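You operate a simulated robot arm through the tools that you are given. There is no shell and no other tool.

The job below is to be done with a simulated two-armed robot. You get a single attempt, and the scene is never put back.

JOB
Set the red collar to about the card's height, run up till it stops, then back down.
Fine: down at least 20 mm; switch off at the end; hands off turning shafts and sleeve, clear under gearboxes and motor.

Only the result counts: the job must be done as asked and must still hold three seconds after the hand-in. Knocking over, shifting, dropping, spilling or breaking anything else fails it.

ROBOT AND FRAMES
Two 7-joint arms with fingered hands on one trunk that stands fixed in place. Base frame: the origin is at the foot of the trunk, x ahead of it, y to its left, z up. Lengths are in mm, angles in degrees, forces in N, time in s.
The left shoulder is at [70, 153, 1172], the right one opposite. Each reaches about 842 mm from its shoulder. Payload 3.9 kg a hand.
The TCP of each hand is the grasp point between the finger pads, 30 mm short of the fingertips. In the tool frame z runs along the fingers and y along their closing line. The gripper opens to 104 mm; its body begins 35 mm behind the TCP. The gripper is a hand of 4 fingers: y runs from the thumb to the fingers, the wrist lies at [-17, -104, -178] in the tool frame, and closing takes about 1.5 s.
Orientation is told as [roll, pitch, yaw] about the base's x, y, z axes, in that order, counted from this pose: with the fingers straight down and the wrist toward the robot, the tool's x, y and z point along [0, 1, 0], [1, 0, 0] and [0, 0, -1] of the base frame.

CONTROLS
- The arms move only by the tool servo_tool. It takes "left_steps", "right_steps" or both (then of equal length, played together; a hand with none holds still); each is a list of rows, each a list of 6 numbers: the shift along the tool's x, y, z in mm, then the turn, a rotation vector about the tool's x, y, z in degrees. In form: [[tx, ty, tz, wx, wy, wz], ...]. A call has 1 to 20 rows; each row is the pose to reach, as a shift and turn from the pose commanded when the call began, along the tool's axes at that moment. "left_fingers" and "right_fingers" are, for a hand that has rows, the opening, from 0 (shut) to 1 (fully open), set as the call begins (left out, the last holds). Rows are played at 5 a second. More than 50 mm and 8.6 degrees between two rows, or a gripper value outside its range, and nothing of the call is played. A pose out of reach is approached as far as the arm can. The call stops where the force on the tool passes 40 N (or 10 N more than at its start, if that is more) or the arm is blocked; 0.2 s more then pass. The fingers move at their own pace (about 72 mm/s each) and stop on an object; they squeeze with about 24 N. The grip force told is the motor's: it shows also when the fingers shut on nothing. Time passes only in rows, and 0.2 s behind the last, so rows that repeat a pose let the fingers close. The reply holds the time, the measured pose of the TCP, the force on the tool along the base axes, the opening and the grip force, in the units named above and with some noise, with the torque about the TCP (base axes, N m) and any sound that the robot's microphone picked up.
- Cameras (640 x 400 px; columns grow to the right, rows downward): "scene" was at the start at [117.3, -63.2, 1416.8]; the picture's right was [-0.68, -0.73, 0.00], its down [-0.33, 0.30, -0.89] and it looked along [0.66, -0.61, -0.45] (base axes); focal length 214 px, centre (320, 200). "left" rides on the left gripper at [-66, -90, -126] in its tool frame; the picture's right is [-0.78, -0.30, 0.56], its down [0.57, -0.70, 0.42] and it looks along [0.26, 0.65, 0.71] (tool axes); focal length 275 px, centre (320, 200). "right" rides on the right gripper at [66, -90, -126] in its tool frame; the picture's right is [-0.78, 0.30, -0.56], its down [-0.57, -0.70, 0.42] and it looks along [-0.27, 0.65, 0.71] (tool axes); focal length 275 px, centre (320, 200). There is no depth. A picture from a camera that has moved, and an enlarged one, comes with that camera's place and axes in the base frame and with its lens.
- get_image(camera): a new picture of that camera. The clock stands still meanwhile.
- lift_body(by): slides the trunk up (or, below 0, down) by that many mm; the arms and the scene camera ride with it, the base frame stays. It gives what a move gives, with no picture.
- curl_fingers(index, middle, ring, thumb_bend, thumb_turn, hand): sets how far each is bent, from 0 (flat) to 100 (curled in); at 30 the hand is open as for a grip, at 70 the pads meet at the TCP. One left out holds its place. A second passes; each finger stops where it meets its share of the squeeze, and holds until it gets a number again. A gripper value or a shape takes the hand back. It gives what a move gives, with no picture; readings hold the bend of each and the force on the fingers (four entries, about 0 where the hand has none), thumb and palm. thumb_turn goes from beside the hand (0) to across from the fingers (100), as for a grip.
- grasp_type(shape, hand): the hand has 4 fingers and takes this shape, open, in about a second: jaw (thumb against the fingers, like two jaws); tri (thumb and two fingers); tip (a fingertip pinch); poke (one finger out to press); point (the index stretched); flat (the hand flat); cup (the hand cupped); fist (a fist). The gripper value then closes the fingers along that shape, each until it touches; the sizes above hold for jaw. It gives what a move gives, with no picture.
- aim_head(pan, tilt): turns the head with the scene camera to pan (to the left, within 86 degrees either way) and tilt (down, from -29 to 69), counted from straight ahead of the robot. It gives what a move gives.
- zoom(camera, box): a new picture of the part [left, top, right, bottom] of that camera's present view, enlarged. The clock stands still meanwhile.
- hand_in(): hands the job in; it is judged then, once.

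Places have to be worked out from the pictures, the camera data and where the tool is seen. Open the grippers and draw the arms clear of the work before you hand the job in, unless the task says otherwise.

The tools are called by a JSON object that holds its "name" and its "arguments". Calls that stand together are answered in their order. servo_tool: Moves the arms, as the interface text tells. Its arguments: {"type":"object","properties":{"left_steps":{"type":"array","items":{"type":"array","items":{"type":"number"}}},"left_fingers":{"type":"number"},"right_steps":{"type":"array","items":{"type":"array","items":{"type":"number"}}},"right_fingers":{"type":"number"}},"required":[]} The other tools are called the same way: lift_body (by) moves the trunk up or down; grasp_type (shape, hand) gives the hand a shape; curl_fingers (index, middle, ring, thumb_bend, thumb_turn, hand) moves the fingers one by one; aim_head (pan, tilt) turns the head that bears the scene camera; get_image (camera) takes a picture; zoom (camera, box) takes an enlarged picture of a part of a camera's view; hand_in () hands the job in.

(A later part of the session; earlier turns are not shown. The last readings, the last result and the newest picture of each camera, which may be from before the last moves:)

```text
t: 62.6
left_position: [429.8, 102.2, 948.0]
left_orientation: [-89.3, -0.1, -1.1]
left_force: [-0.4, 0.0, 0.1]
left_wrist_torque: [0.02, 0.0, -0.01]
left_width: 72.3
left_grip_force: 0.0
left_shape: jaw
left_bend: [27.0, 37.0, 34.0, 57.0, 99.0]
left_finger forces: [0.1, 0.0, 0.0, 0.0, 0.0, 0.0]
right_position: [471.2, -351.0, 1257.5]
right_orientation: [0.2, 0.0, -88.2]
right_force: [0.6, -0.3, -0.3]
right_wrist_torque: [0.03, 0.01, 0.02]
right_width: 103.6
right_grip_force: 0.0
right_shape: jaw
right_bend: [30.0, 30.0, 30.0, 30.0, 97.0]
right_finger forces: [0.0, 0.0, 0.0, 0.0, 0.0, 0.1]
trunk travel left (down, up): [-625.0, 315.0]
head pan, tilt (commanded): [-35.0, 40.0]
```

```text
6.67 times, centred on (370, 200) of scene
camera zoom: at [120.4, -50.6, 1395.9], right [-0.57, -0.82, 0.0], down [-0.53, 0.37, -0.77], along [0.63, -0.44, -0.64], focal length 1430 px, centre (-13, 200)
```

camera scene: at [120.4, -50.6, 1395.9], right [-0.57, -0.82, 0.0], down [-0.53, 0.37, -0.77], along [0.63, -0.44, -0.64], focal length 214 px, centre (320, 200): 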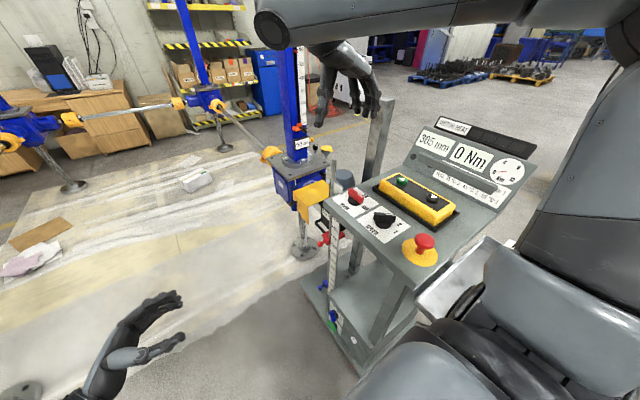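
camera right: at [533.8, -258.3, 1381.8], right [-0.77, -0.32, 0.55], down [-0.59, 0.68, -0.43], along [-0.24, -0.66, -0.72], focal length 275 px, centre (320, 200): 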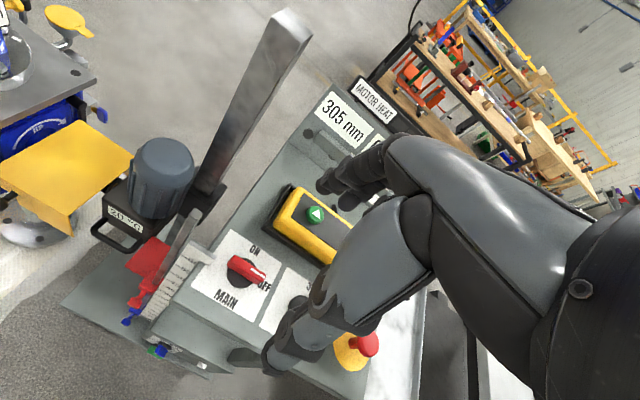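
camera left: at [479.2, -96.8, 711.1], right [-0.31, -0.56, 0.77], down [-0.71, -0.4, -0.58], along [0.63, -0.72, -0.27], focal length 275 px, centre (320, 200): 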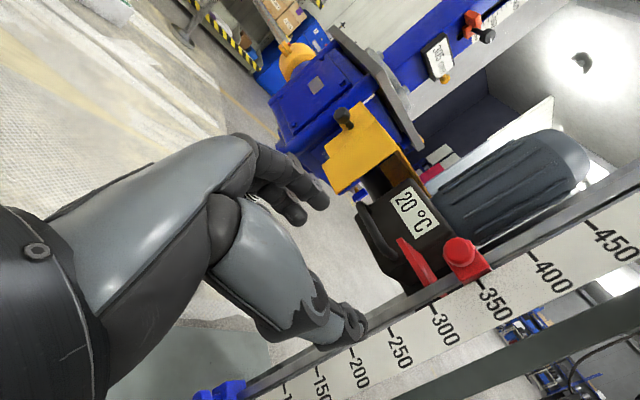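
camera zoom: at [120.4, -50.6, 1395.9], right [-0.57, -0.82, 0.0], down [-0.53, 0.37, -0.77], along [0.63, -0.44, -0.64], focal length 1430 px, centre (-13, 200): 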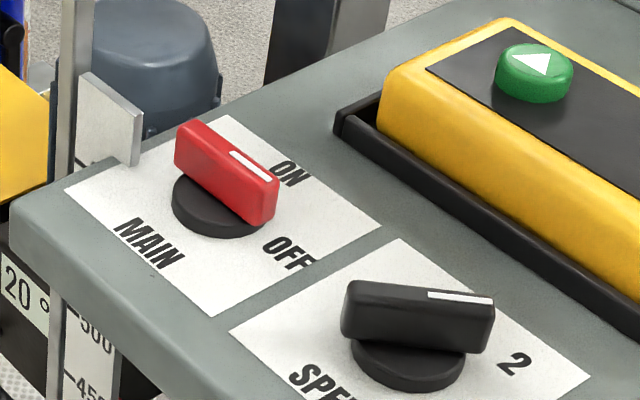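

The handle bar is ~51 mm long along x, centred at [463,-415], top z≈1003, its mark toward -x (OFF); ON lies toward -y. A single finger can push the bar around and press the buttons, so I'll set the right hand to the poke shape and look at where the fingertip is.

{"name": "grasp_type", "arguments": {"shape": "poke", "hand": "right"}}

{"name": "get_image", "arguments": {"camera": "right"}}

{"name": "aim_head", "arguments": {"pan": -38, "tilt": 25}}

{"name": "get_image", "arguments": {"camera": "scene"}}

```text
t: 63.5
left_position: [429.5, 101.1, 946.6]
left_orientation: [-89.4, 0.0, -1.2]
left_force: [-0.6, 0.1, -0.5]
left_wrist_torque: [0.01, 0.01, -0.01]
left_width: 72.5
left_grip_force: 0.0
left_shape: jaw
left_bend: [27.0, 37.0, 34.0, 57.0, 99.0]
left_finger forces: [0.0, 0.0, 0.0, 0.0, 0.0, 0.1]
right_position: [469.0, -350.6, 1258.0]
right_orientation: [0.4, 0.1, -88.0]
right_force: [0.1, -0.5, -0.4]
right_wrist_torque: [0.0, -0.02, -0.01]
right_width: 0.0
right_grip_force: 0.1
right_shape: poke
right_bend: [70.0, 70.0, 99.0, 100.0, 100.0]
right_finger forces: [0.1, 0.0, 0.1, 0.0, 0.0, 0.0]
trunk travel left (down, up): [-625.0, 315.0]
head pan, tilt (commanded): [-35.0, 40.0]
```

```text
taken
camera right: at [532.6, -257.1, 1382.8], right [-0.77, -0.32, 0.55], down [-0.59, 0.68, -0.43], along [-0.24, -0.66, -0.72], focal length 275 px, centre (320, 200)
```

right: 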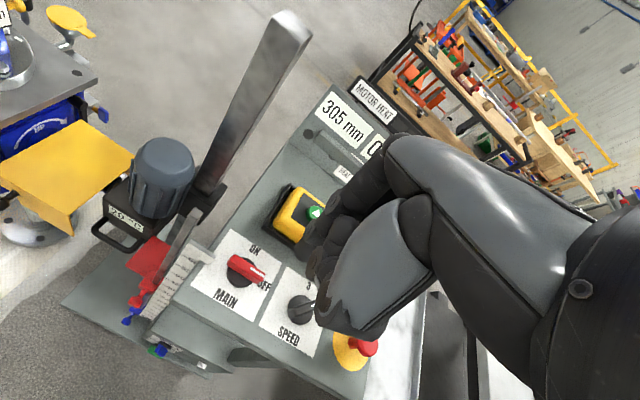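

```text
t: 64.3
left_position: [428.1, 102.4, 948.0]
left_orientation: [-89.3, 0.0, -1.2]
left_force: [-0.4, 0.9, -0.2]
left_wrist_torque: [0.01, 0.01, -0.01]
left_width: 72.4
left_grip_force: 0.0
left_shape: jaw
left_bend: [27.0, 37.0, 34.0, 57.0, 99.0]
left_finger forces: [0.0, 0.0, 0.1, 0.0, 0.0, 0.0]
right_position: [469.7, -350.7, 1256.7]
right_orientation: [0.4, 0.0, -88.0]
right_force: [0.3, 1.4, 0.4]
right_wrist_torque: [-0.05, -0.01, 0.01]
right_width: 0.0
right_grip_force: 0.0
right_shape: poke
right_bend: [70.0, 70.0, 99.0, 100.0, 100.0]
right_finger forces: [0.1, 0.1, 0.0, 0.0, 0.0, 0.0]
trunk travel left (down, up): [-625.0, 315.0]
head pan, tilt (commanded): [-38.0, 25.0]
```

```text
taken
camera scene: at [122.6, -57.9, 1419.3], right [-0.62, -0.79, 0.0], down [-0.33, 0.26, -0.91], along [0.71, -0.56, -0.42], focal length 214 px, centre (320, 200)
```

scene: 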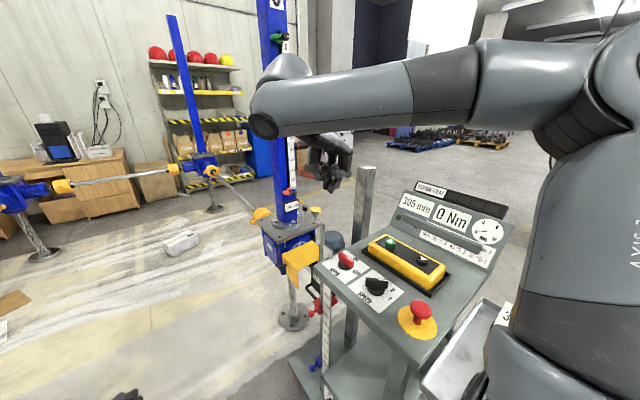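

I'll look closely at the poke-shaped hand to identify the pressing fingertip.

{"name": "zoom", "arguments": {"camera": "scene", "box": [290, 110, 370, 210]}}

{"name": "zoom", "arguments": {"camera": "right", "box": [280, 180, 400, 340]}}

```text
4.00 times, centred on (330, 160) of scene
camera zoom: at [122.6, -57.9, 1419.3], right [-0.62, -0.79, 0.0], down [-0.33, 0.26, -0.91], along [0.71, -0.56, -0.42], focal length 858 px, centre (280, 360)
```

zoom: 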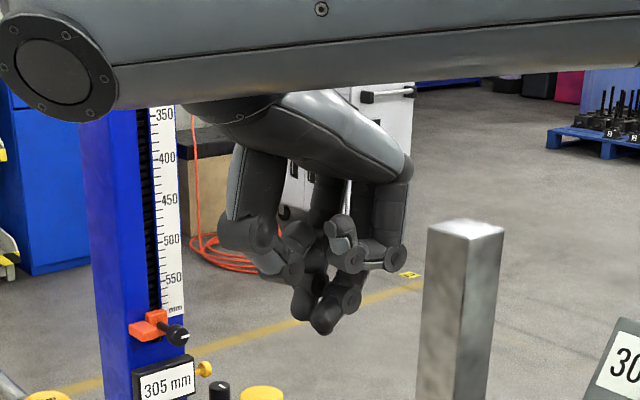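

```text
2.50 times, centred on (340, 260) of right
camera zoom: at [532.7, -257.1, 1382.7], right [-0.77, -0.32, 0.55], down [-0.59, 0.68, -0.43], along [-0.24, -0.66, -0.72], focal length 688 px, centre (270, 50)
```

zoom: 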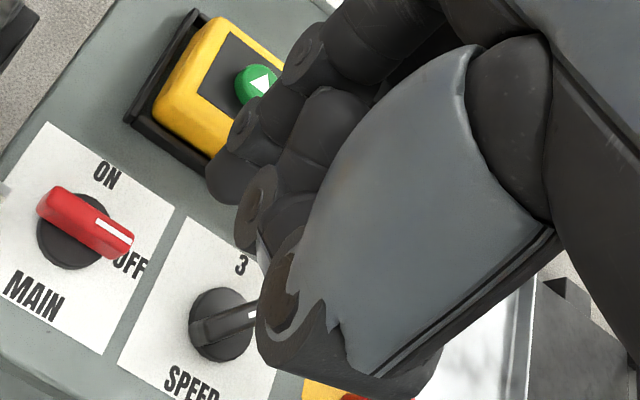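

The poke shape leaves index and middle both out. I'd rather press with only the middle finger (in line with the TCP), so I'll curl the index in and look again.

{"name": "curl_fingers", "arguments": {"hand": "right", "index": 100, "middle": 62, "ring": 100}}

{"name": "zoom", "arguments": {"camera": "scene", "box": [290, 110, 370, 210]}}

{"name": "zoom", "arguments": {"camera": "right", "box": [220, 180, 400, 340]}}

```text
t: 65.3
left_position: [428.4, 102.0, 946.3]
left_orientation: [-89.2, -0.1, -1.2]
left_force: [-0.1, 0.8, 0.0]
left_wrist_torque: [0.0, 0.03, 0.02]
left_width: 72.3
left_grip_force: 0.0
left_shape: jaw
left_bend: [27.0, 37.0, 34.0, 57.0, 99.0]
left_finger forces: [0.1, 0.0, 0.0, 0.0, 0.0, 0.1]
right_position: [470.0, -350.5, 1256.7]
right_orientation: [0.3, 0.0, -88.1]
right_force: [-0.6, -0.4, -0.4]
right_wrist_torque: [0.0, 0.01, -0.02]
right_width: 10.9
right_grip_force: 0.0
right_shape: fingers
right_bend: [81.0, 62.0, 100.0, 100.0, 100.0]
right_finger forces: [0.1, 0.0, 0.1, 0.0, 0.1, 0.0]
trunk travel left (down, up): [-625.0, 315.0]
head pan, tilt (commanded): [-38.0, 25.0]
```

```text
4.00 times, centred on (330, 160) of scene
camera zoom: at [122.6, -57.9, 1419.3], right [-0.62, -0.79, 0.0], down [-0.33, 0.26, -0.91], along [0.71, -0.56, -0.42], focal length 858 px, centre (280, 360)
```

zoom: 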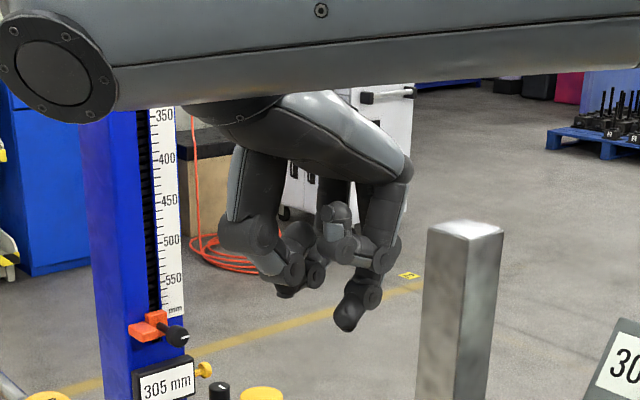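

```text
2.50 times, centred on (310, 260) of right
camera zoom: at [532.7, -257.3, 1382.6], right [-0.77, -0.32, 0.55], down [-0.59, 0.68, -0.43], along [-0.24, -0.66, -0.72], focal length 688 px, centre (345, 50)
```

zoom: 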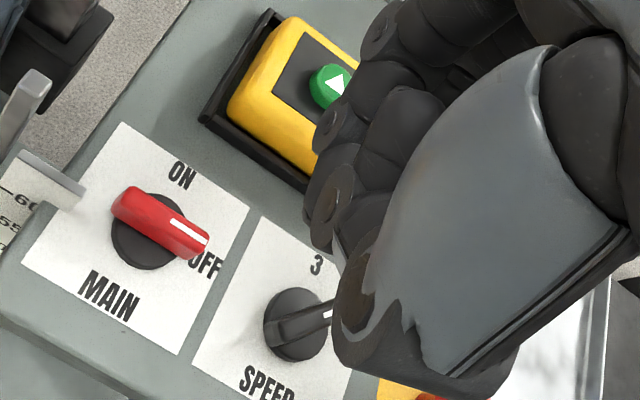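

The middle finger is hidden from the hand camera behind the index, so the index would be easier to watch. I'll curl the middle and extend the index instead.

{"name": "curl_fingers", "arguments": {"hand": "right", "index": 62, "middle": 100, "ring": 100}}

{"name": "zoom", "arguments": {"camera": "scene", "box": [290, 110, 370, 210]}}

{"name": "zoom", "arguments": {"camera": "right", "box": [220, 180, 400, 340]}}

```text
t: 66.3
left_position: [429.4, 102.7, 947.0]
left_orientation: [-89.3, 0.0, -1.1]
left_force: [0.1, -0.7, -0.3]
left_wrist_torque: [0.0, 0.0, -0.03]
left_width: 72.7
left_grip_force: 0.1
left_shape: jaw
left_bend: [27.0, 37.0, 34.0, 57.0, 99.0]
left_finger forces: [0.0, 0.0, 0.0, 0.0, 0.0, 0.1]
right_position: [470.2, -350.1, 1256.6]
right_orientation: [0.3, 0.0, -88.1]
right_force: [-0.1, -0.9, -0.6]
right_wrist_torque: [0.02, -0.02, 0.04]
right_width: 36.3
right_grip_force: 0.0
right_shape: fingers
right_bend: [62.0, 100.0, 100.0, 100.0, 100.0]
right_finger forces: [0.0, 0.0, 0.0, 0.0, 0.0, 0.0]
trunk travel left (down, up): [-625.0, 315.0]
head pan, tilt (commanded): [-38.0, 25.0]
```

```text
4.00 times, centred on (330, 160) of scene
camera zoom: at [122.5, -57.9, 1419.3], right [-0.62, -0.79, 0.0], down [-0.33, 0.26, -0.91], along [0.71, -0.56, -0.42], focal length 858 px, centre (280, 360)
```

zoom: 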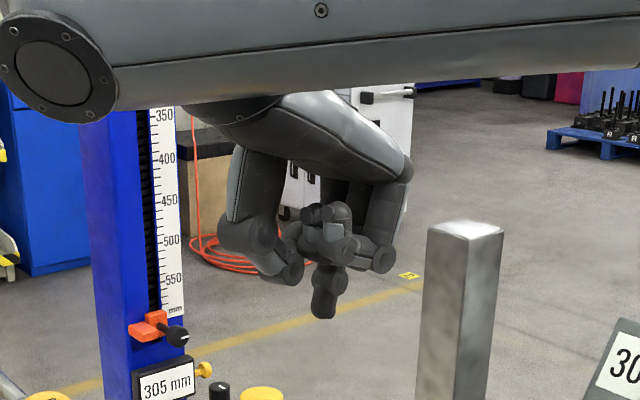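

```text
2.50 times, centred on (310, 260) of right
camera zoom: at [532.7, -257.3, 1382.6], right [-0.77, -0.32, 0.55], down [-0.59, 0.68, -0.43], along [-0.24, -0.66, -0.72], focal length 688 px, centre (345, 50)
```

zoom: 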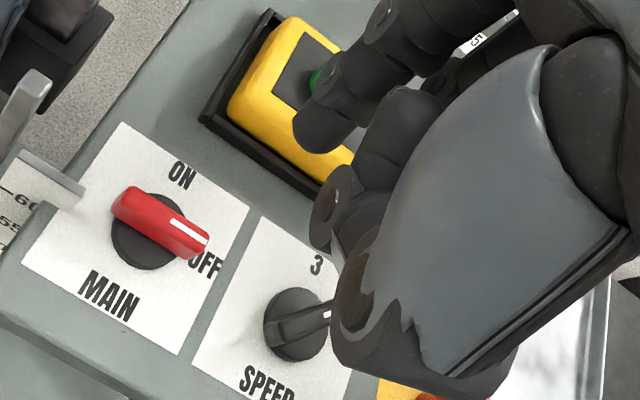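

The index tip is near TCP+[6,-18,-31] in base axes. For more clearance of the curled fingers over the desk knobs I'll straighten the index further and re-measure the tip.

{"name": "curl_fingers", "arguments": {"hand": "right", "index": 38}}

{"name": "zoom", "arguments": {"camera": "scene", "box": [290, 110, 370, 210]}}

{"name": "zoom", "arguments": {"camera": "right", "box": [220, 140, 400, 300]}}

```text
t: 67.3
left_position: [428.6, 101.6, 948.3]
left_orientation: [-89.4, -0.1, -1.2]
left_force: [0.3, 0.3, 0.4]
left_wrist_torque: [-0.03, -0.02, 0.0]
left_width: 72.2
left_grip_force: 0.0
left_shape: jaw
left_bend: [27.0, 37.0, 34.0, 57.0, 99.0]
left_finger forces: [0.0, 0.1, 0.0, 0.1, 0.1, 0.0]
right_position: [469.2, -350.9, 1256.7]
right_orientation: [0.4, -0.1, -88.1]
right_force: [-0.9, -0.1, -0.2]
right_wrist_torque: [-0.01, -0.01, -0.01]
right_width: 54.5
right_grip_force: 0.1
right_shape: fingers
right_bend: [38.0, 100.0, 100.0, 100.0, 100.0]
right_finger forces: [0.0, 0.1, 0.1, 0.0, 0.0, 0.0]
trunk travel left (down, up): [-625.0, 315.0]
head pan, tilt (commanded): [-38.0, 25.0]
```

```text
4.00 times, centred on (330, 160) of scene
camera zoom: at [122.5, -57.9, 1419.3], right [-0.62, -0.79, 0.0], down [-0.33, 0.26, -0.91], along [0.71, -0.56, -0.42], focal length 858 px, centre (280, 360)
```

zoom: 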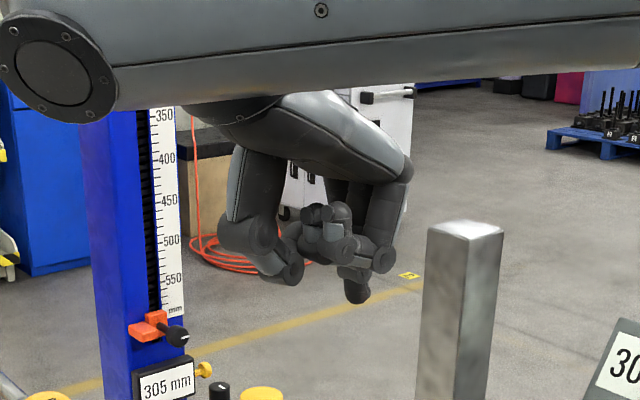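

```text
2.50 times, centred on (310, 220) of right
camera zoom: at [532.7, -257.3, 1382.6], right [-0.77, -0.32, 0.55], down [-0.59, 0.68, -0.43], along [-0.24, -0.66, -0.72], focal length 688 px, centre (345, 150)
```

zoom: 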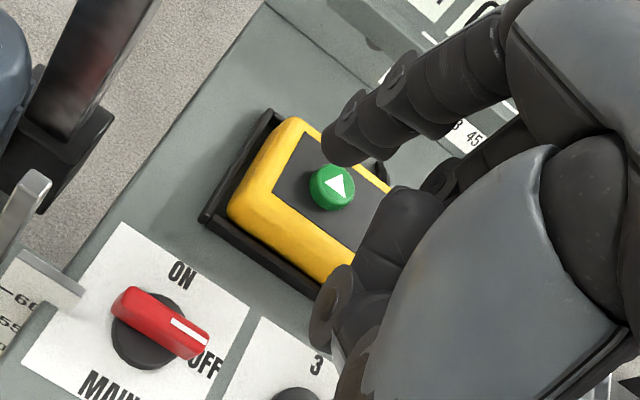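

The deepest tip position is at bend ~62, with the other fingers ~30 mm higher, so I'll return to that and move down to hover beside the MAIN handle, on its +y side near the marked end.

{"name": "curl_fingers", "arguments": {"hand": "right", "index": 62}}

{"name": "servo_tool", "arguments": {"right_steps": [[-6, 5, 35, 0, 0, 0], [-12, 10, 70, 0, 0, 0], [-18, 15, 105, 0, 0, 0], [-23, 20, 140, 0, 0, 0], [-27, 25, 166, 0, 0, 0]]}}

{"name": "aim_head", "arguments": {"pan": -45, "tilt": 40}}

{"name": "get_image", "arguments": {"camera": "right"}}

{"name": "zoom", "arguments": {"camera": "scene", "box": [240, 110, 400, 230]}}

```text
t: 68.3
left_position: [428.8, 102.1, 946.9]
left_orientation: [-89.3, -0.1, -1.3]
left_force: [-0.7, 0.1, 0.2]
left_wrist_torque: [-0.02, -0.02, -0.03]
left_width: 72.7
left_grip_force: 0.2
left_shape: jaw
left_bend: [27.0, 37.0, 34.0, 57.0, 99.0]
left_finger forces: [0.1, 0.0, 0.0, 0.1, 0.1, 0.0]
right_position: [469.5, -348.9, 1257.6]
right_orientation: [0.2, 0.0, -88.1]
right_force: [-0.2, -1.4, 0.0]
right_wrist_torque: [0.01, -0.02, 0.01]
right_width: 36.3
right_grip_force: 0.0
right_shape: fingers
right_bend: [62.0, 100.0, 100.0, 100.0, 100.0]
right_finger forces: [0.1, 0.0, 0.1, 0.0, 0.0, 0.0]
trunk travel left (down, up): [-625.0, 315.0]
head pan, tilt (commanded): [-38.0, 25.0]
```

```text
t: 69.5
left_position: [429.6, 101.5, 946.7]
left_orientation: [-89.3, -0.1, -1.1]
left_force: [0.2, -0.3, 0.0]
left_wrist_torque: [-0.02, 0.01, -0.01]
left_width: 72.5
left_grip_force: 0.0
left_shape: jaw
left_bend: [27.0, 37.0, 34.0, 57.0, 99.0]
left_finger forces: [0.0, 0.0, 0.1, 0.0, 0.0, 0.0]
right_position: [445.7, -377.0, 1090.3]
right_orientation: [0.3, 0.1, -88.1]
right_force: [0.2, 0.4, -0.3]
right_wrist_torque: [-0.02, 0.01, 0.02]
right_width: 36.5
right_grip_force: 0.0
right_shape: fingers
right_bend: [62.0, 100.0, 100.0, 100.0, 100.0]
right_finger forces: [0.1, 0.0, 0.0, 0.0, 0.0, 0.0]
trunk travel left (down, up): [-625.0, 315.0]
head pan, tilt (commanded): [-38.0, 25.0]
```

```text
t: 70.3
left_position: [428.1, 102.4, 946.9]
left_orientation: [-89.3, -0.1, -1.3]
left_force: [0.2, 0.5, 0.6]
left_wrist_torque: [-0.01, 0.0, -0.02]
left_width: 72.5
left_grip_force: 0.0
left_shape: jaw
left_bend: [27.0, 37.0, 34.0, 57.0, 99.0]
left_finger forces: [0.2, 0.1, 0.0, 0.0, 0.0, 0.0]
right_position: [444.4, -376.1, 1092.1]
right_orientation: [0.3, 0.0, -88.1]
right_force: [-0.1, 0.1, -0.7]
right_wrist_torque: [0.02, -0.02, 0.0]
right_width: 36.5
right_grip_force: 0.0
right_shape: fingers
right_bend: [62.0, 100.0, 100.0, 100.0, 100.0]
right_finger forces: [0.0, 0.0, 0.1, 0.0, 0.0, 0.0]
trunk travel left (down, up): [-625.0, 315.0]
head pan, tilt (commanded): [-45.0, 40.0]
```

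```text
taken
camera right: at [507.5, -283.1, 1216.5], right [-0.77, -0.32, 0.55], down [-0.59, 0.68, -0.43], along [-0.24, -0.66, -0.72], focal length 275 px, centre (320, 200)
```

right: 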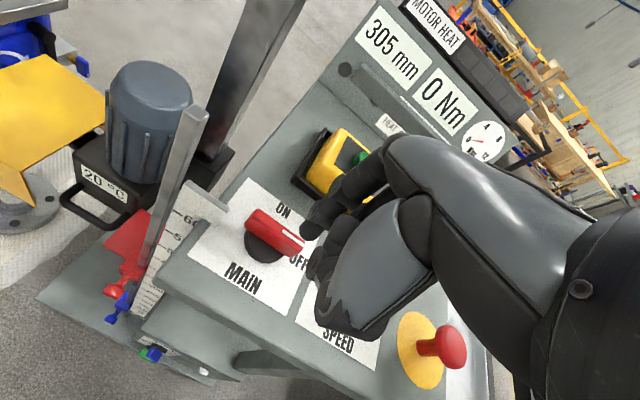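

```text
3.33 times, centred on (320, 170) of scene
camera zoom: at [110.0, -61.2, 1396.1], right [-0.71, -0.71, 0.0], down [-0.45, 0.45, -0.77], along [0.54, -0.54, -0.64], focal length 715 px, centre (320, 300)
```

zoom: 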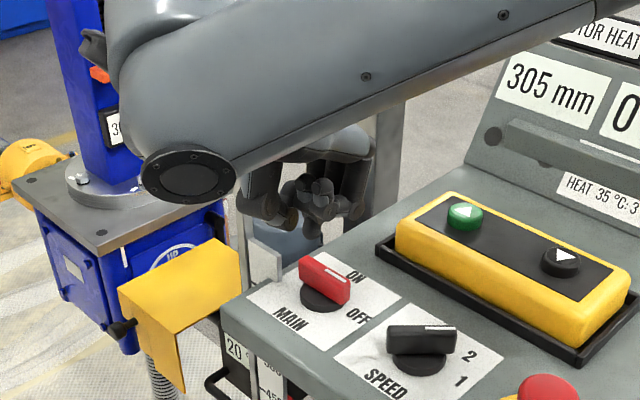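

The fingertip is at about [455,-398,1065]. I'll zoom on the handle from here to fix its location precisely before lowering.

{"name": "zoom", "arguments": {"camera": "right", "box": [220, 180, 340, 300]}}

```text
3.33 times, centred on (280, 240) of right
camera zoom: at [507.5, -283.1, 1216.5], right [-0.77, -0.32, 0.55], down [-0.59, 0.68, -0.43], along [-0.24, -0.66, -0.72], focal length 918 px, centre (453, 67)
```

zoom: 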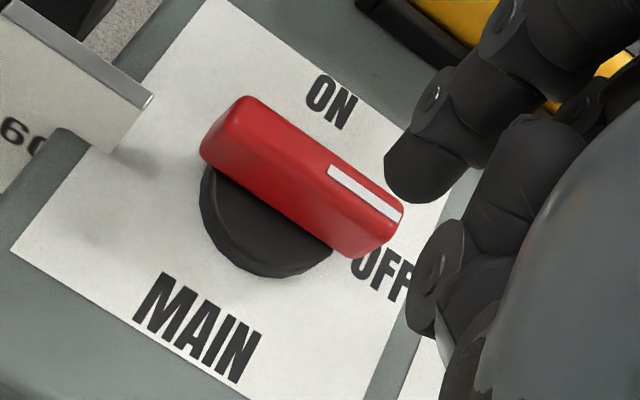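

The handle's axis is at about [460,-418], bar x 431–489, top z≈1005. I'll shift the fingertip to [442,-396] and lower it to z≈988 beside the bar.

{"name": "servo_tool", "arguments": {"right_steps": [[-13, -2, 10, 0, 0, 0], [-13, -2, 30, 0, 0, 0], [-13, -2, 50, 0, 0, 0], [-13, -2, 65, 0, 0, 0], [-13, -2, 76, 0, 0, 0]]}}

{"name": "get_image", "arguments": {"camera": "right"}}

{"name": "zoom", "arguments": {"camera": "scene", "box": [270, 140, 370, 230]}}

```text
t: 71.5
left_position: [429.1, 102.3, 947.2]
left_orientation: [-89.3, -0.2, -1.1]
left_force: [-0.5, 0.0, -0.3]
left_wrist_torque: [-0.02, -0.04, -0.01]
left_width: 72.7
left_grip_force: 0.0
left_shape: jaw
left_bend: [27.0, 37.0, 34.0, 57.0, 99.0]
left_finger forces: [0.0, 0.1, 0.0, 0.0, 0.0, 0.0]
right_position: [432.5, -374.8, 1016.1]
right_orientation: [0.3, 0.0, -88.2]
right_force: [-0.2, 0.2, -0.2]
right_wrist_torque: [0.04, -0.01, 0.03]
right_width: 35.8
right_grip_force: 0.3
right_shape: fingers
right_bend: [62.0, 100.0, 100.0, 100.0, 100.0]
right_finger forces: [0.2, 0.0, 0.0, 0.0, 0.0, 0.1]
trunk travel left (down, up): [-625.0, 315.0]
head pan, tilt (commanded): [-45.0, 40.0]
```

```text
taken
camera right: at [495.5, -281.1, 1140.4], right [-0.77, -0.32, 0.55], down [-0.59, 0.68, -0.43], along [-0.24, -0.66, -0.72], focal length 275 px, centre (320, 200)
```

right: 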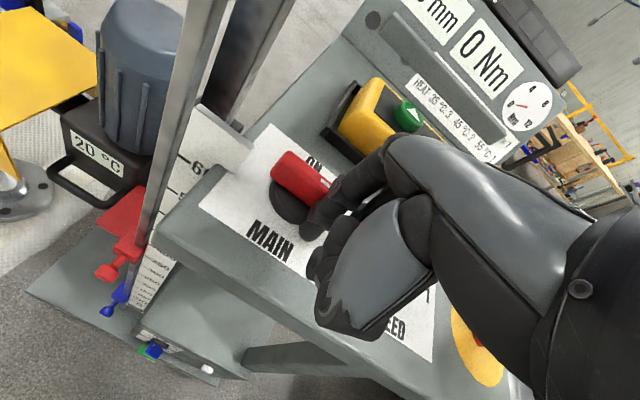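

```text
4.44 times, centred on (320, 185) of scene
camera zoom: at [110.4, -61.0, 1396.0], right [-0.71, -0.71, 0.0], down [-0.45, 0.45, -0.77], along [0.54, -0.54, -0.64], focal length 953 px, centre (320, 267)
```

zoom: 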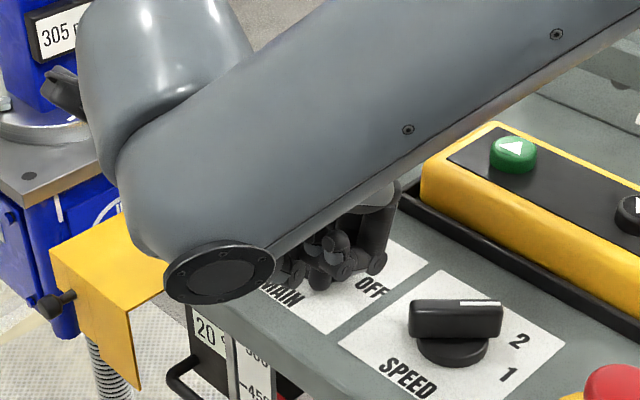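

The fingertip sits on the +y side of the bar's marked end. Now I push it along the arc toward -y to turn the switch to ON.

{"name": "servo_tool", "arguments": {"right_steps": [[0, 5, 0, 0, 0, 0], [-5, 12.5, 0, 0, 0, 0], [-7, 20.5, 0, 0, 0, 0], [-6.5, 29, 0, 0, 0, 0], [-2.5, 37, 0, 0, 0, 0], [0.5, 40, 0, 0, 0, 0], [3.5, 42.5, 0, 0, 0, 0], [3.5, 42.5, 0, 0, 0, 0]]}}

{"name": "get_image", "arguments": {"camera": "right"}}

{"name": "zoom", "arguments": {"camera": "right", "box": [240, 120, 360, 240]}}

```text
t: 73.3
left_position: [424.8, 103.7, 947.9]
left_orientation: [-89.3, -0.3, -1.1]
left_force: [-0.3, 0.3, 0.0]
left_wrist_torque: [-0.04, -0.02, -0.02]
left_width: 72.5
left_grip_force: 0.1
left_shape: jaw
left_bend: [27.0, 37.0, 34.0, 57.0, 99.0]
left_finger forces: [0.1, 0.0, 0.0, 0.1, 0.0, 0.0]
right_position: [433.0, -416.5, 1015.6]
right_orientation: [0.4, -0.1, -88.0]
right_force: [-18.2, -3.0, 9.1]
right_wrist_torque: [-0.21, 0.46, -0.26]
right_width: 34.3
right_grip_force: 9.9
right_shape: fingers
right_bend: [64.0, 100.0, 100.0, 100.0, 100.0]
right_finger forces: [19.4, 0.0, 0.1, 0.1, 0.1, 0.0]
trunk travel left (down, up): [-625.0, 315.0]
head pan, tilt (commanded): [-45.0, 40.0]
```

```text
taken
camera right: at [495.9, -322.7, 1142.1], right [-0.77, -0.32, 0.55], down [-0.59, 0.68, -0.43], along [-0.24, -0.66, -0.71], focal length 275 px, centre (320, 200)
```

right: 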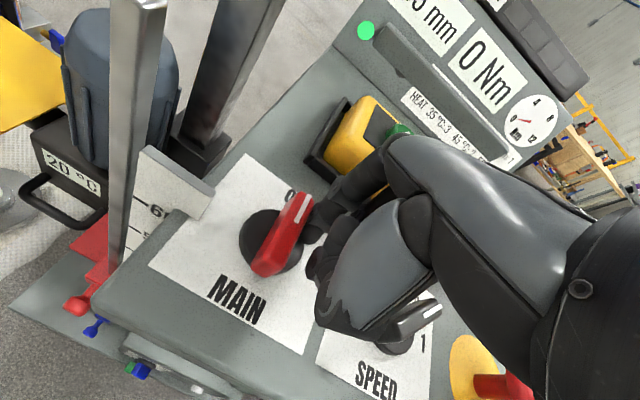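

```text
3.33 times, centred on (300, 180) of right
camera zoom: at [495.9, -322.7, 1142.1], right [-0.77, -0.32, 0.55], down [-0.59, 0.68, -0.43], along [-0.24, -0.66, -0.71], focal length 918 px, centre (387, 267)
```

zoom: 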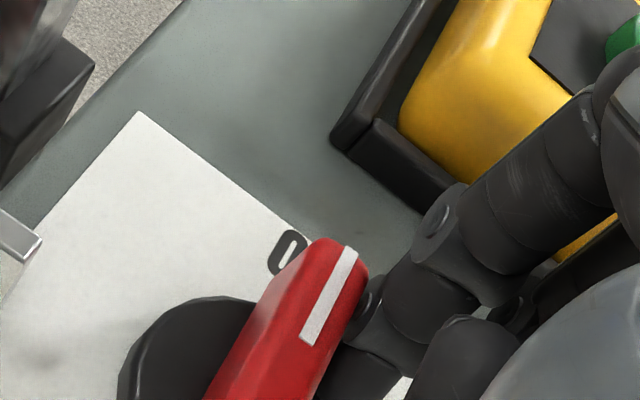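

The switch is at ON: the green lamp on the panel is lit. I back the finger off and lift clear.

{"name": "servo_tool", "arguments": {"right_steps": [[-6, 0, 0, 0, 0, 0], [-12, 0, 0, 0, 0, 0], [-12, 0, -25, 0, 0, 0], [-12, 0, -60, 0, 0, 0], [-12, 0, -95, 0, 0, 0]]}}

{"name": "get_image", "arguments": {"camera": "right"}}

{"name": "zoom", "arguments": {"camera": "scene", "box": [260, 100, 460, 240]}}

```text
t: 74.5
left_position: [429.1, 102.9, 947.0]
left_orientation: [-89.1, -0.1, -1.2]
left_force: [-0.3, 0.6, 0.2]
left_wrist_torque: [-0.01, -0.02, 0.02]
left_width: 72.8
left_grip_force: 0.0
left_shape: jaw
left_bend: [27.0, 37.0, 34.0, 57.0, 99.0]
left_finger forces: [0.1, 0.0, 0.1, 0.0, 0.0, 0.0]
right_position: [424.3, -415.5, 1108.9]
right_orientation: [0.2, 0.0, -87.9]
right_force: [0.2, 0.2, 0.5]
right_wrist_torque: [-0.01, 0.0, -0.01]
right_width: 36.1
right_grip_force: 0.1
right_shape: fingers
right_bend: [62.0, 100.0, 100.0, 100.0, 100.0]
right_finger forces: [0.0, 0.0, 0.0, 0.0, 0.1, 0.0]
trunk travel left (down, up): [-625.0, 315.0]
head pan, tilt (commanded): [-45.0, 40.0]
```

```text
taken
camera right: at [487.7, -323.3, 1234.8], right [-0.77, -0.32, 0.55], down [-0.59, 0.68, -0.43], along [-0.24, -0.66, -0.71], focal length 275 px, centre (320, 200)
```

right: 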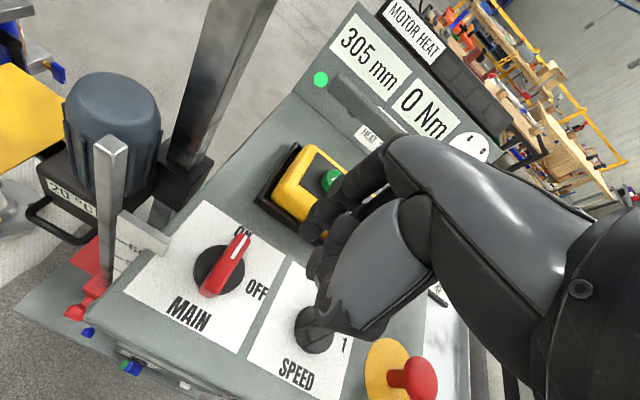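

```text
2.86 times, centred on (360, 170) of scene
camera zoom: at [109.8, -61.0, 1396.0], right [-0.71, -0.71, 0.0], down [-0.45, 0.45, -0.77], along [0.54, -0.54, -0.64], focal length 613 px, centre (206, 286)
```

zoom: 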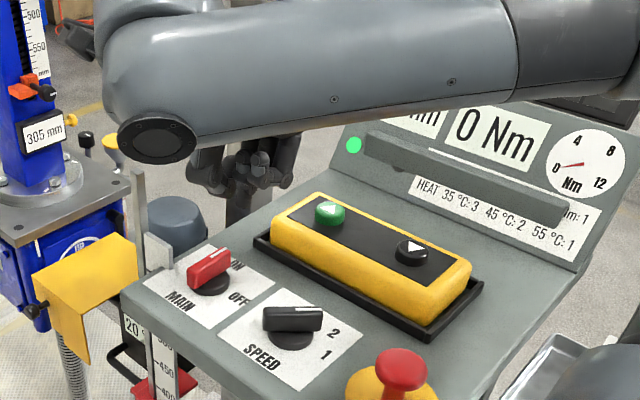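

Now the UP button: I place the green cap near [414,-559,1023]. I'll bring the fingertip to hover about 50 mm above it and check alignment.

{"name": "servo_tool", "arguments": {"right_steps": [[-9, 30, 0, 0, 0, 0], [-15, 60, 2, 0, 0, 0], [-21, 90, 4, 0, 0, 0], [-25, 121, 5, 0, 0, 0]]}}

{"name": "get_image", "arguments": {"camera": "right"}}

{"name": "get_image", "arguments": {"camera": "scene"}}

{"name": "zoom", "arguments": {"camera": "right", "box": [240, 160, 360, 280]}}

{"name": "zoom", "arguments": {"camera": "scene", "box": [300, 100, 440, 220]}}

```text
t: 75.5
left_position: [428.1, 101.6, 948.0]
left_orientation: [-89.3, 0.0, -1.1]
left_force: [0.5, 0.2, -0.6]
left_wrist_torque: [0.0, 0.06, 0.02]
left_width: 72.4
left_grip_force: 0.1
left_shape: jaw
left_bend: [27.0, 37.0, 34.0, 57.0, 99.0]
left_finger forces: [0.0, 0.0, 0.1, 0.1, 0.0, 0.0]
right_position: [403.0, -540.6, 1104.3]
right_orientation: [0.3, -0.1, -88.2]
right_force: [0.2, 0.4, 0.5]
right_wrist_torque: [0.04, -0.02, 0.01]
right_width: 36.1
right_grip_force: 0.1
right_shape: fingers
right_bend: [62.0, 100.0, 100.0, 100.0, 100.0]
right_finger forces: [0.0, 0.0, 0.0, 0.0, 0.0, 0.0]
trunk travel left (down, up): [-625.0, 315.0]
head pan, tilt (commanded): [-45.0, 40.0]
```

```text
taken
camera right: at [466.0, -446.7, 1230.4], right [-0.77, -0.32, 0.55], down [-0.59, 0.68, -0.43], along [-0.24, -0.66, -0.72], focal length 275 px, centre (320, 200)
```

right: 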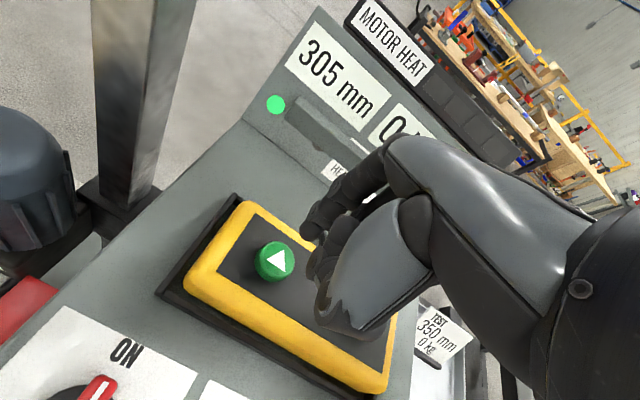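

```text
taken
camera scene: at [109.5, -62.0, 1396.0], right [-0.71, -0.71, 0.0], down [-0.45, 0.46, -0.77], along [0.54, -0.54, -0.64], focal length 214 px, centre (320, 200)
```

scene: 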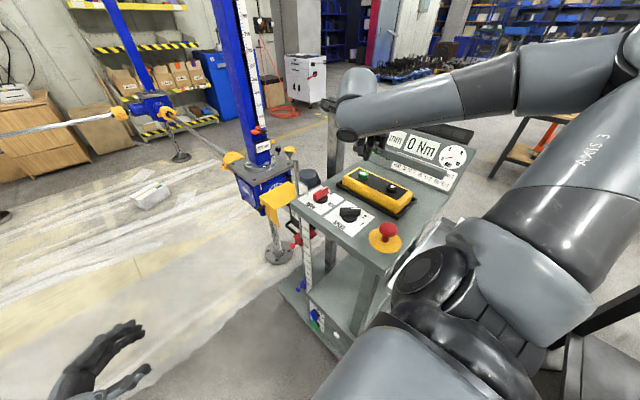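

```text
3.33 times, centred on (300, 220) of right
camera zoom: at [466.0, -446.7, 1230.4], right [-0.77, -0.32, 0.55], down [-0.59, 0.68, -0.43], along [-0.24, -0.66, -0.72], focal length 918 px, centre (387, 133)
```

zoom: 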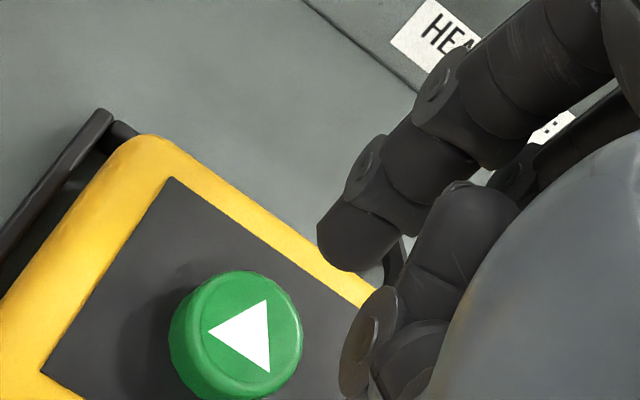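

```text
3.33 times, centred on (370, 160) of scene
camera zoom: at [109.5, -62.0, 1396.0], right [-0.71, -0.71, 0.0], down [-0.45, 0.46, -0.77], along [0.54, -0.54, -0.64], focal length 715 px, centre (153, 333)
```

zoom: 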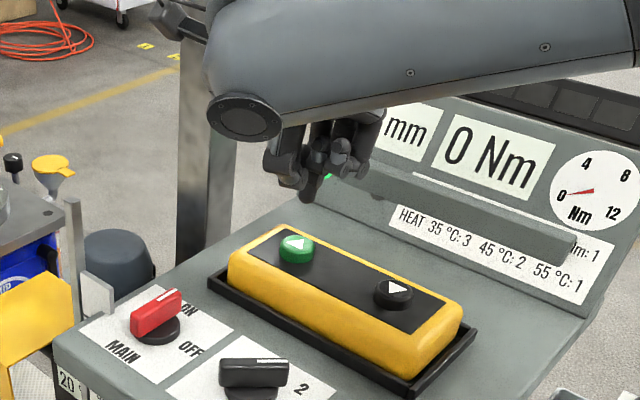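

The tip is at about [411.5,-560,1073] and the green cap centre at [409,-554,1030]. I shift to centre and lower to just above the cap.

{"name": "servo_tool", "arguments": {"right_steps": [[-2, -6, 0, 0, 0, 0], [-2, -6, 15, 0, 0, 0], [-2, -6, 30, 0, 0, 0]]}}

{"name": "zoom", "arguments": {"camera": "right", "box": [240, 160, 360, 280]}}

{"name": "zoom", "arguments": {"camera": "scene", "box": [320, 130, 400, 200]}}

```text
t: 76.3
left_position: [429.2, 102.7, 946.7]
left_orientation: [-89.3, -0.1, -1.1]
left_force: [-0.5, -0.5, -0.1]
left_wrist_torque: [0.01, -0.01, 0.01]
left_width: 72.6
left_grip_force: 0.1
left_shape: jaw
left_bend: [27.0, 37.0, 34.0, 57.0, 99.0]
left_finger forces: [0.0, 0.0, 0.0, 0.0, 0.0, 0.1]
right_position: [401.4, -533.5, 1073.9]
right_orientation: [0.3, 0.0, -88.1]
right_force: [-0.4, 0.1, 0.0]
right_wrist_torque: [0.04, 0.01, 0.02]
right_width: 36.2
right_grip_force: 0.0
right_shape: fingers
right_bend: [62.0, 100.0, 100.0, 100.0, 100.0]
right_finger forces: [0.1, 0.0, 0.0, 0.1, 0.1, 0.0]
trunk travel left (down, up): [-625.0, 315.0]
head pan, tilt (commanded): [-45.0, 40.0]
```

```text
3.33 times, centred on (300, 220) of right
camera zoom: at [464.9, -440.1, 1199.6], right [-0.77, -0.32, 0.55], down [-0.59, 0.68, -0.43], along [-0.24, -0.66, -0.72], focal length 918 px, centre (387, 133)
```

zoom: 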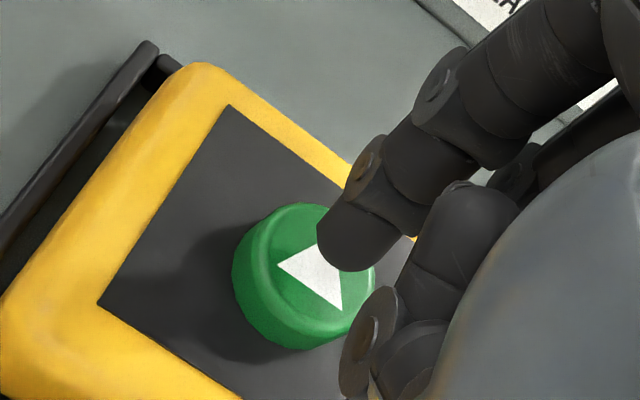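

```text
5.71 times, centred on (360, 165) of scene
camera zoom: at [110.4, -61.6, 1396.0], right [-0.71, -0.71, 0.0], down [-0.45, 0.45, -0.77], along [0.54, -0.54, -0.64], focal length 1226 px, centre (91, 400)
```

zoom: 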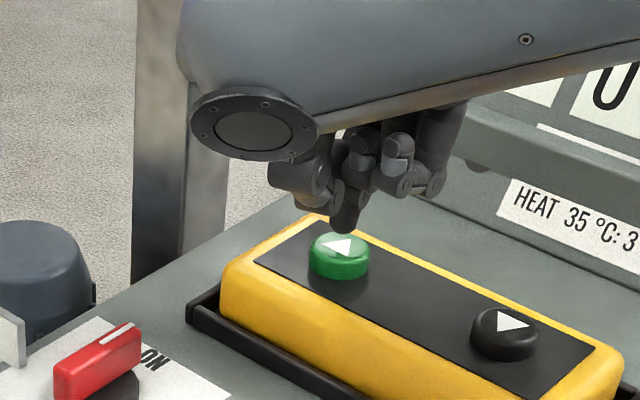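

The fingertip is well aligned about 12 mm above the UP cap. I press down gradually and hold briefly.

{"name": "servo_tool", "arguments": {"right_steps": [[0, 0, 5, 0, 0, 0], [0, 0, 9, 0, 0, 0], [0, 0, 12, 0, 0, 0], [0, 0, 14, 0, 0, 0], [0, 0, 16, 0, 0, 0], [0, 0, 17, 0, 0, 0]]}}

{"name": "zoom", "arguments": {"camera": "scene", "box": [320, 100, 480, 200]}}

{"name": "zoom", "arguments": {"camera": "right", "box": [240, 60, 440, 280]}}

```text
t: 77.7
left_position: [428.5, 103.1, 946.7]
left_orientation: [-89.3, -0.1, -1.3]
left_force: [0.4, 0.0, -0.1]
left_wrist_torque: [0.01, 0.02, -0.01]
left_width: 72.5
left_grip_force: 0.2
left_shape: jaw
left_bend: [27.0, 37.0, 34.0, 57.0, 99.0]
left_finger forces: [0.0, 0.0, 0.0, 0.0, 0.0, 0.0]
right_position: [401.2, -532.8, 1059.9]
right_orientation: [0.5, -0.1, -88.1]
right_force: [0.2, -0.9, 8.1]
right_wrist_torque: [-0.22, -0.12, 0.01]
right_width: 36.3
right_grip_force: 4.4
right_shape: fingers
right_bend: [62.0, 100.0, 100.0, 100.0, 100.0]
right_finger forces: [8.1, 0.1, 0.1, 0.0, 0.1, 0.0]
trunk travel left (down, up): [-625.0, 315.0]
head pan, tilt (commanded): [-45.0, 40.0]
heard: click
```

```text
4.00 times, centred on (400, 150) of scene
camera zoom: at [109.4, -60.4, 1396.2], right [-0.71, -0.71, 0.0], down [-0.45, 0.45, -0.77], along [0.54, -0.54, -0.64], focal length 858 px, centre (0, 400)
```

zoom: 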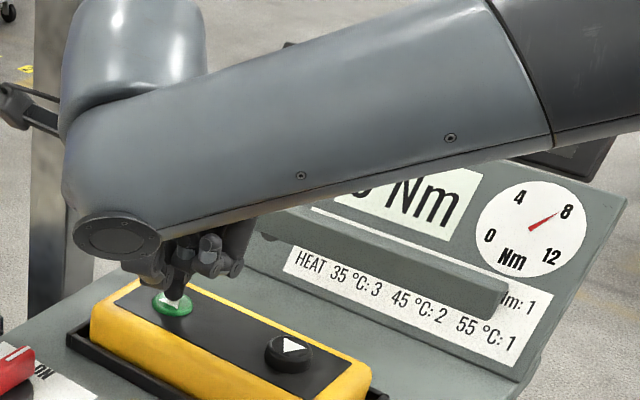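

```text
1.82 times, centred on (340, 170) of right
camera zoom: at [464.3, -439.1, 1184.6], right [-0.77, -0.32, 0.55], down [-0.59, 0.68, -0.43], along [-0.24, -0.66, -0.71], focal length 500 px, centre (284, 254)
```

zoom: 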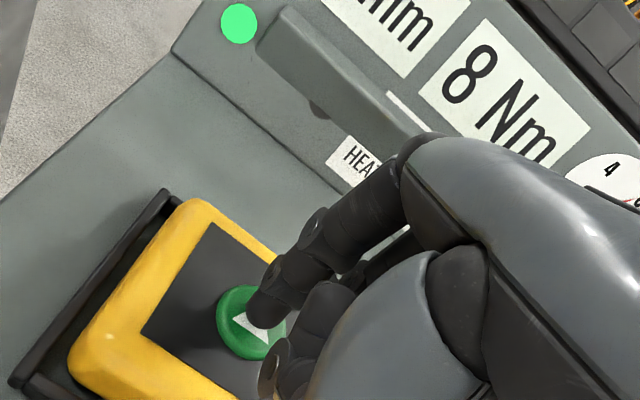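

The button clicked and the torque gauge shows 8 Nm. I'll check the column's height display while the clock is still.

{"name": "zoom", "arguments": {"camera": "scene", "box": [230, 110, 330, 270]}}

{"name": "get_image", "arguments": {"camera": "right"}}

{"name": "zoom", "arguments": {"camera": "scene", "box": [235, 120, 285, 160]}}

```text
2.50 times, centred on (280, 190) of scene
camera zoom: at [109.4, -60.4, 1396.2], right [-0.71, -0.71, 0.0], down [-0.45, 0.45, -0.77], along [0.54, -0.54, -0.64], focal length 536 px, centre (420, 225)
```

zoom: 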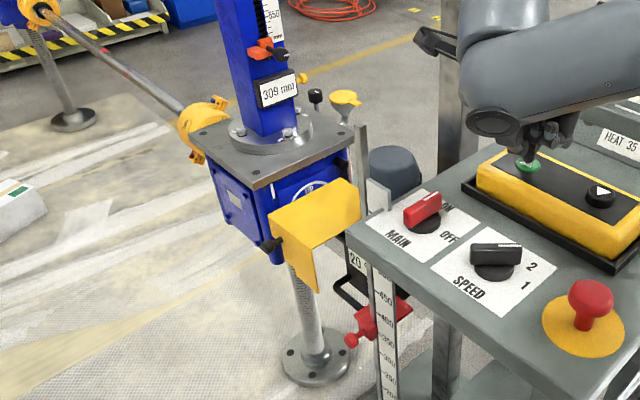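

```text
taken
camera right: at [464.3, -439.1, 1184.6], right [-0.77, -0.32, 0.55], down [-0.59, 0.68, -0.43], along [-0.24, -0.66, -0.71], focal length 275 px, centre (320, 200)
```

right: 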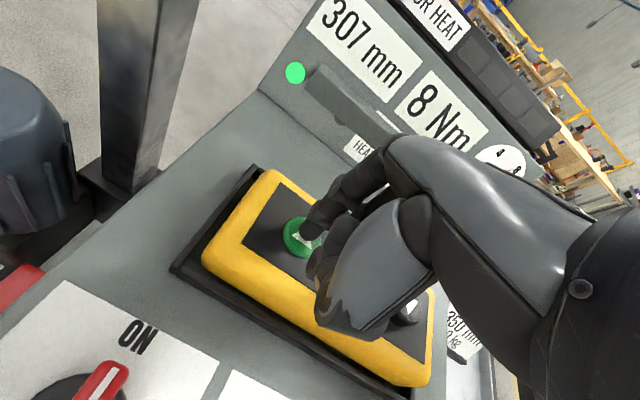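

```text
10.00 times, centred on (260, 140) of scene
camera zoom: at [109.4, -60.4, 1396.2], right [-0.71, -0.71, 0.0], down [-0.45, 0.45, -0.77], along [0.54, -0.54, -0.64], focal length 2145 px, centre (920, 800)
```

zoom: 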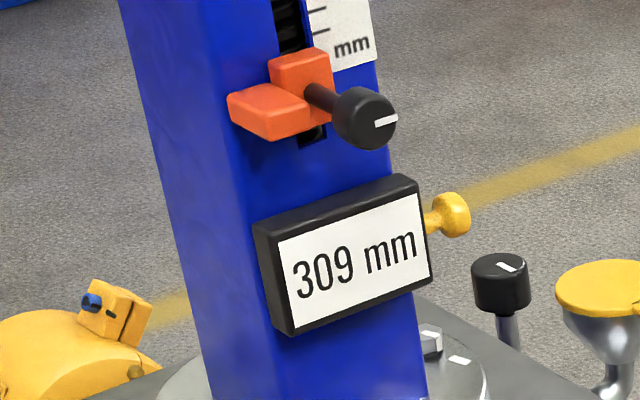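

The lift is moving (column 309, panel 307). I keep holding for one second and re-check both displays.

{"name": "servo_tool", "arguments": {"right_steps": [[0, 0, 0, 0, 0, 0], [0, 0, 0, 0, 0, 0], [0, 0, 0, 0, 0, 0], [0, 0, 0, 0, 0, 0]]}}

{"name": "zoom", "arguments": {"camera": "scene", "box": [235, 120, 285, 160]}}

{"name": "get_image", "arguments": {"camera": "right"}}

{"name": "get_image", "arguments": {"camera": "scene"}}

```text
t: 78.7
left_position: [428.4, 102.5, 946.5]
left_orientation: [-89.5, -0.2, -1.3]
left_force: [-0.1, 0.0, 0.3]
left_wrist_torque: [-0.03, -0.02, -0.04]
left_width: 72.3
left_grip_force: 0.0
left_shape: jaw
left_bend: [27.0, 37.0, 34.0, 57.0, 99.0]
left_finger forces: [0.1, 0.0, 0.1, 0.0, 0.0, 0.0]
right_position: [401.2, -532.0, 1060.8]
right_orientation: [0.5, -0.1, -88.0]
right_force: [2.2, -1.1, 11.8]
right_wrist_torque: [-0.29, -0.25, 0.03]
right_width: 36.5
right_grip_force: 6.3
right_shape: fingers
right_bend: [62.0, 100.0, 100.0, 100.0, 100.0]
right_finger forces: [12.6, 0.1, 0.0, 0.0, 0.1, 0.0]
trunk travel left (down, up): [-625.0, 315.0]
head pan, tilt (commanded): [-45.0, 40.0]
```

```text
10.00 times, centred on (260, 140) of scene
camera zoom: at [109.2, -59.8, 1396.2], right [-0.71, -0.71, 0.0], down [-0.45, 0.45, -0.77], along [0.54, -0.54, -0.64], focal length 2145 px, centre (920, 800)
```

zoom: 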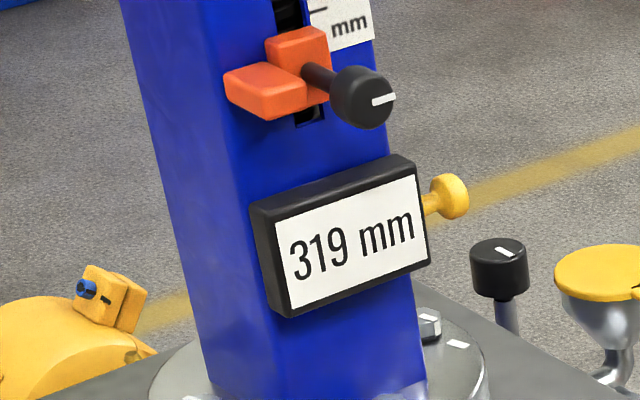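

```text
taken
camera right: at [464.2, -438.6, 1184.6], right [-0.77, -0.32, 0.55], down [-0.59, 0.68, -0.43], along [-0.24, -0.66, -0.71], focal length 275 px, centre (320, 200)
```

right: 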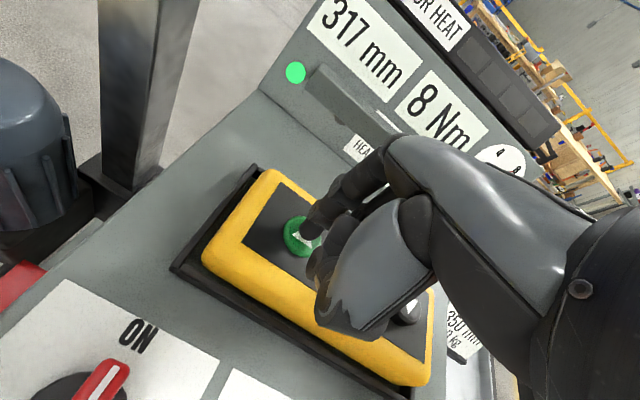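

```text
taken
camera scene: at [109.2, -59.8, 1396.2], right [-0.71, -0.71, 0.0], down [-0.45, 0.45, -0.77], along [0.54, -0.54, -0.64], focal length 214 px, centre (320, 200)
```

scene: 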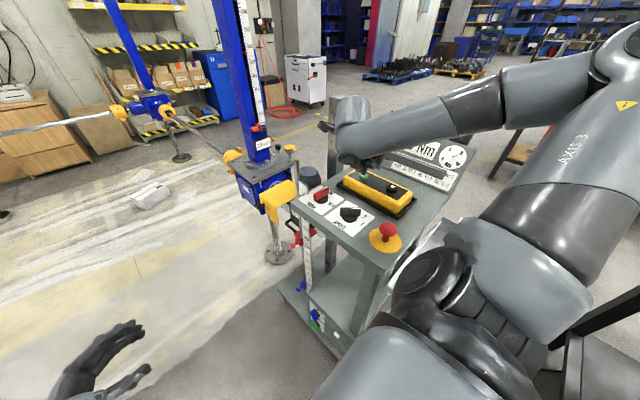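

It climbs at about 10 mm/s with torque steady at 8 Nm. I hold for two more seconds.

{"name": "servo_tool", "arguments": {"right_steps": [[0, 0, 0, 0, 0, 0], [0, 0, 0, 0, 0, 0], [0, 0, 0, 0, 0, 0], [0, 0, 0, 0, 0, 0], [0, 0, 0, 0, 0, 0], [0, 0, 0, 0, 0, 0], [0, 0, 0, 0, 0, 0], [0, 0, 0, 0, 0, 0]]}}

{"name": "get_image", "arguments": {"camera": "right"}}

{"name": "zoom", "arguments": {"camera": "scene", "box": [230, 110, 330, 270]}}

```text
t: 80.5
left_position: [427.9, 104.0, 947.3]
left_orientation: [-89.5, -0.1, -1.2]
left_force: [-0.4, 1.1, 0.6]
left_wrist_torque: [-0.03, 0.0, -0.01]
left_width: 72.6
left_grip_force: 0.1
left_shape: jaw
left_bend: [27.0, 37.0, 34.0, 57.0, 99.0]
left_finger forces: [0.0, 0.1, 0.1, 0.1, 0.1, 0.1]
right_position: [401.8, -531.4, 1059.3]
right_orientation: [0.3, -0.1, -88.1]
right_force: [2.6, -3.3, 17.1]
right_wrist_torque: [-0.43, -0.3, 0.04]
right_width: 37.3
right_grip_force: 8.6
right_shape: fingers
right_bend: [61.0, 100.0, 100.0, 100.0, 100.0]
right_finger forces: [16.3, 0.1, 0.0, 0.1, 0.0, 0.1]
trunk travel left (down, up): [-625.0, 315.0]
head pan, tilt (commanded): [-45.0, 40.0]
```

```text
taken
camera right: at [464.1, -437.5, 1184.7], right [-0.77, -0.32, 0.55], down [-0.59, 0.68, -0.43], along [-0.24, -0.66, -0.71], focal length 275 px, centre (320, 200)
```

right: 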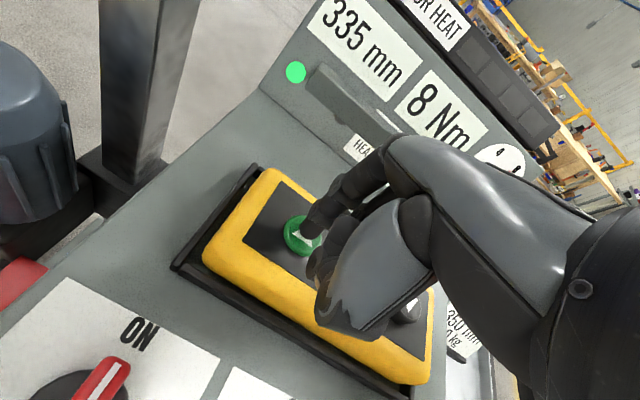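

```text
2.50 times, centred on (280, 190) of scene
camera zoom: at [109.0, -59.3, 1396.3], right [-0.71, -0.71, 0.0], down [-0.45, 0.45, -0.77], along [0.54, -0.54, -0.64], focal length 536 px, centre (420, 225)
```

zoom: 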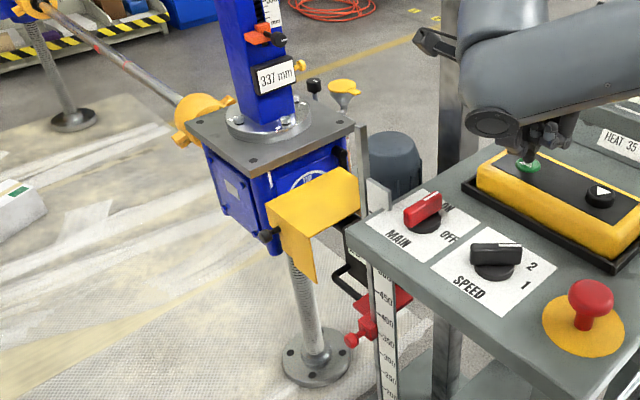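

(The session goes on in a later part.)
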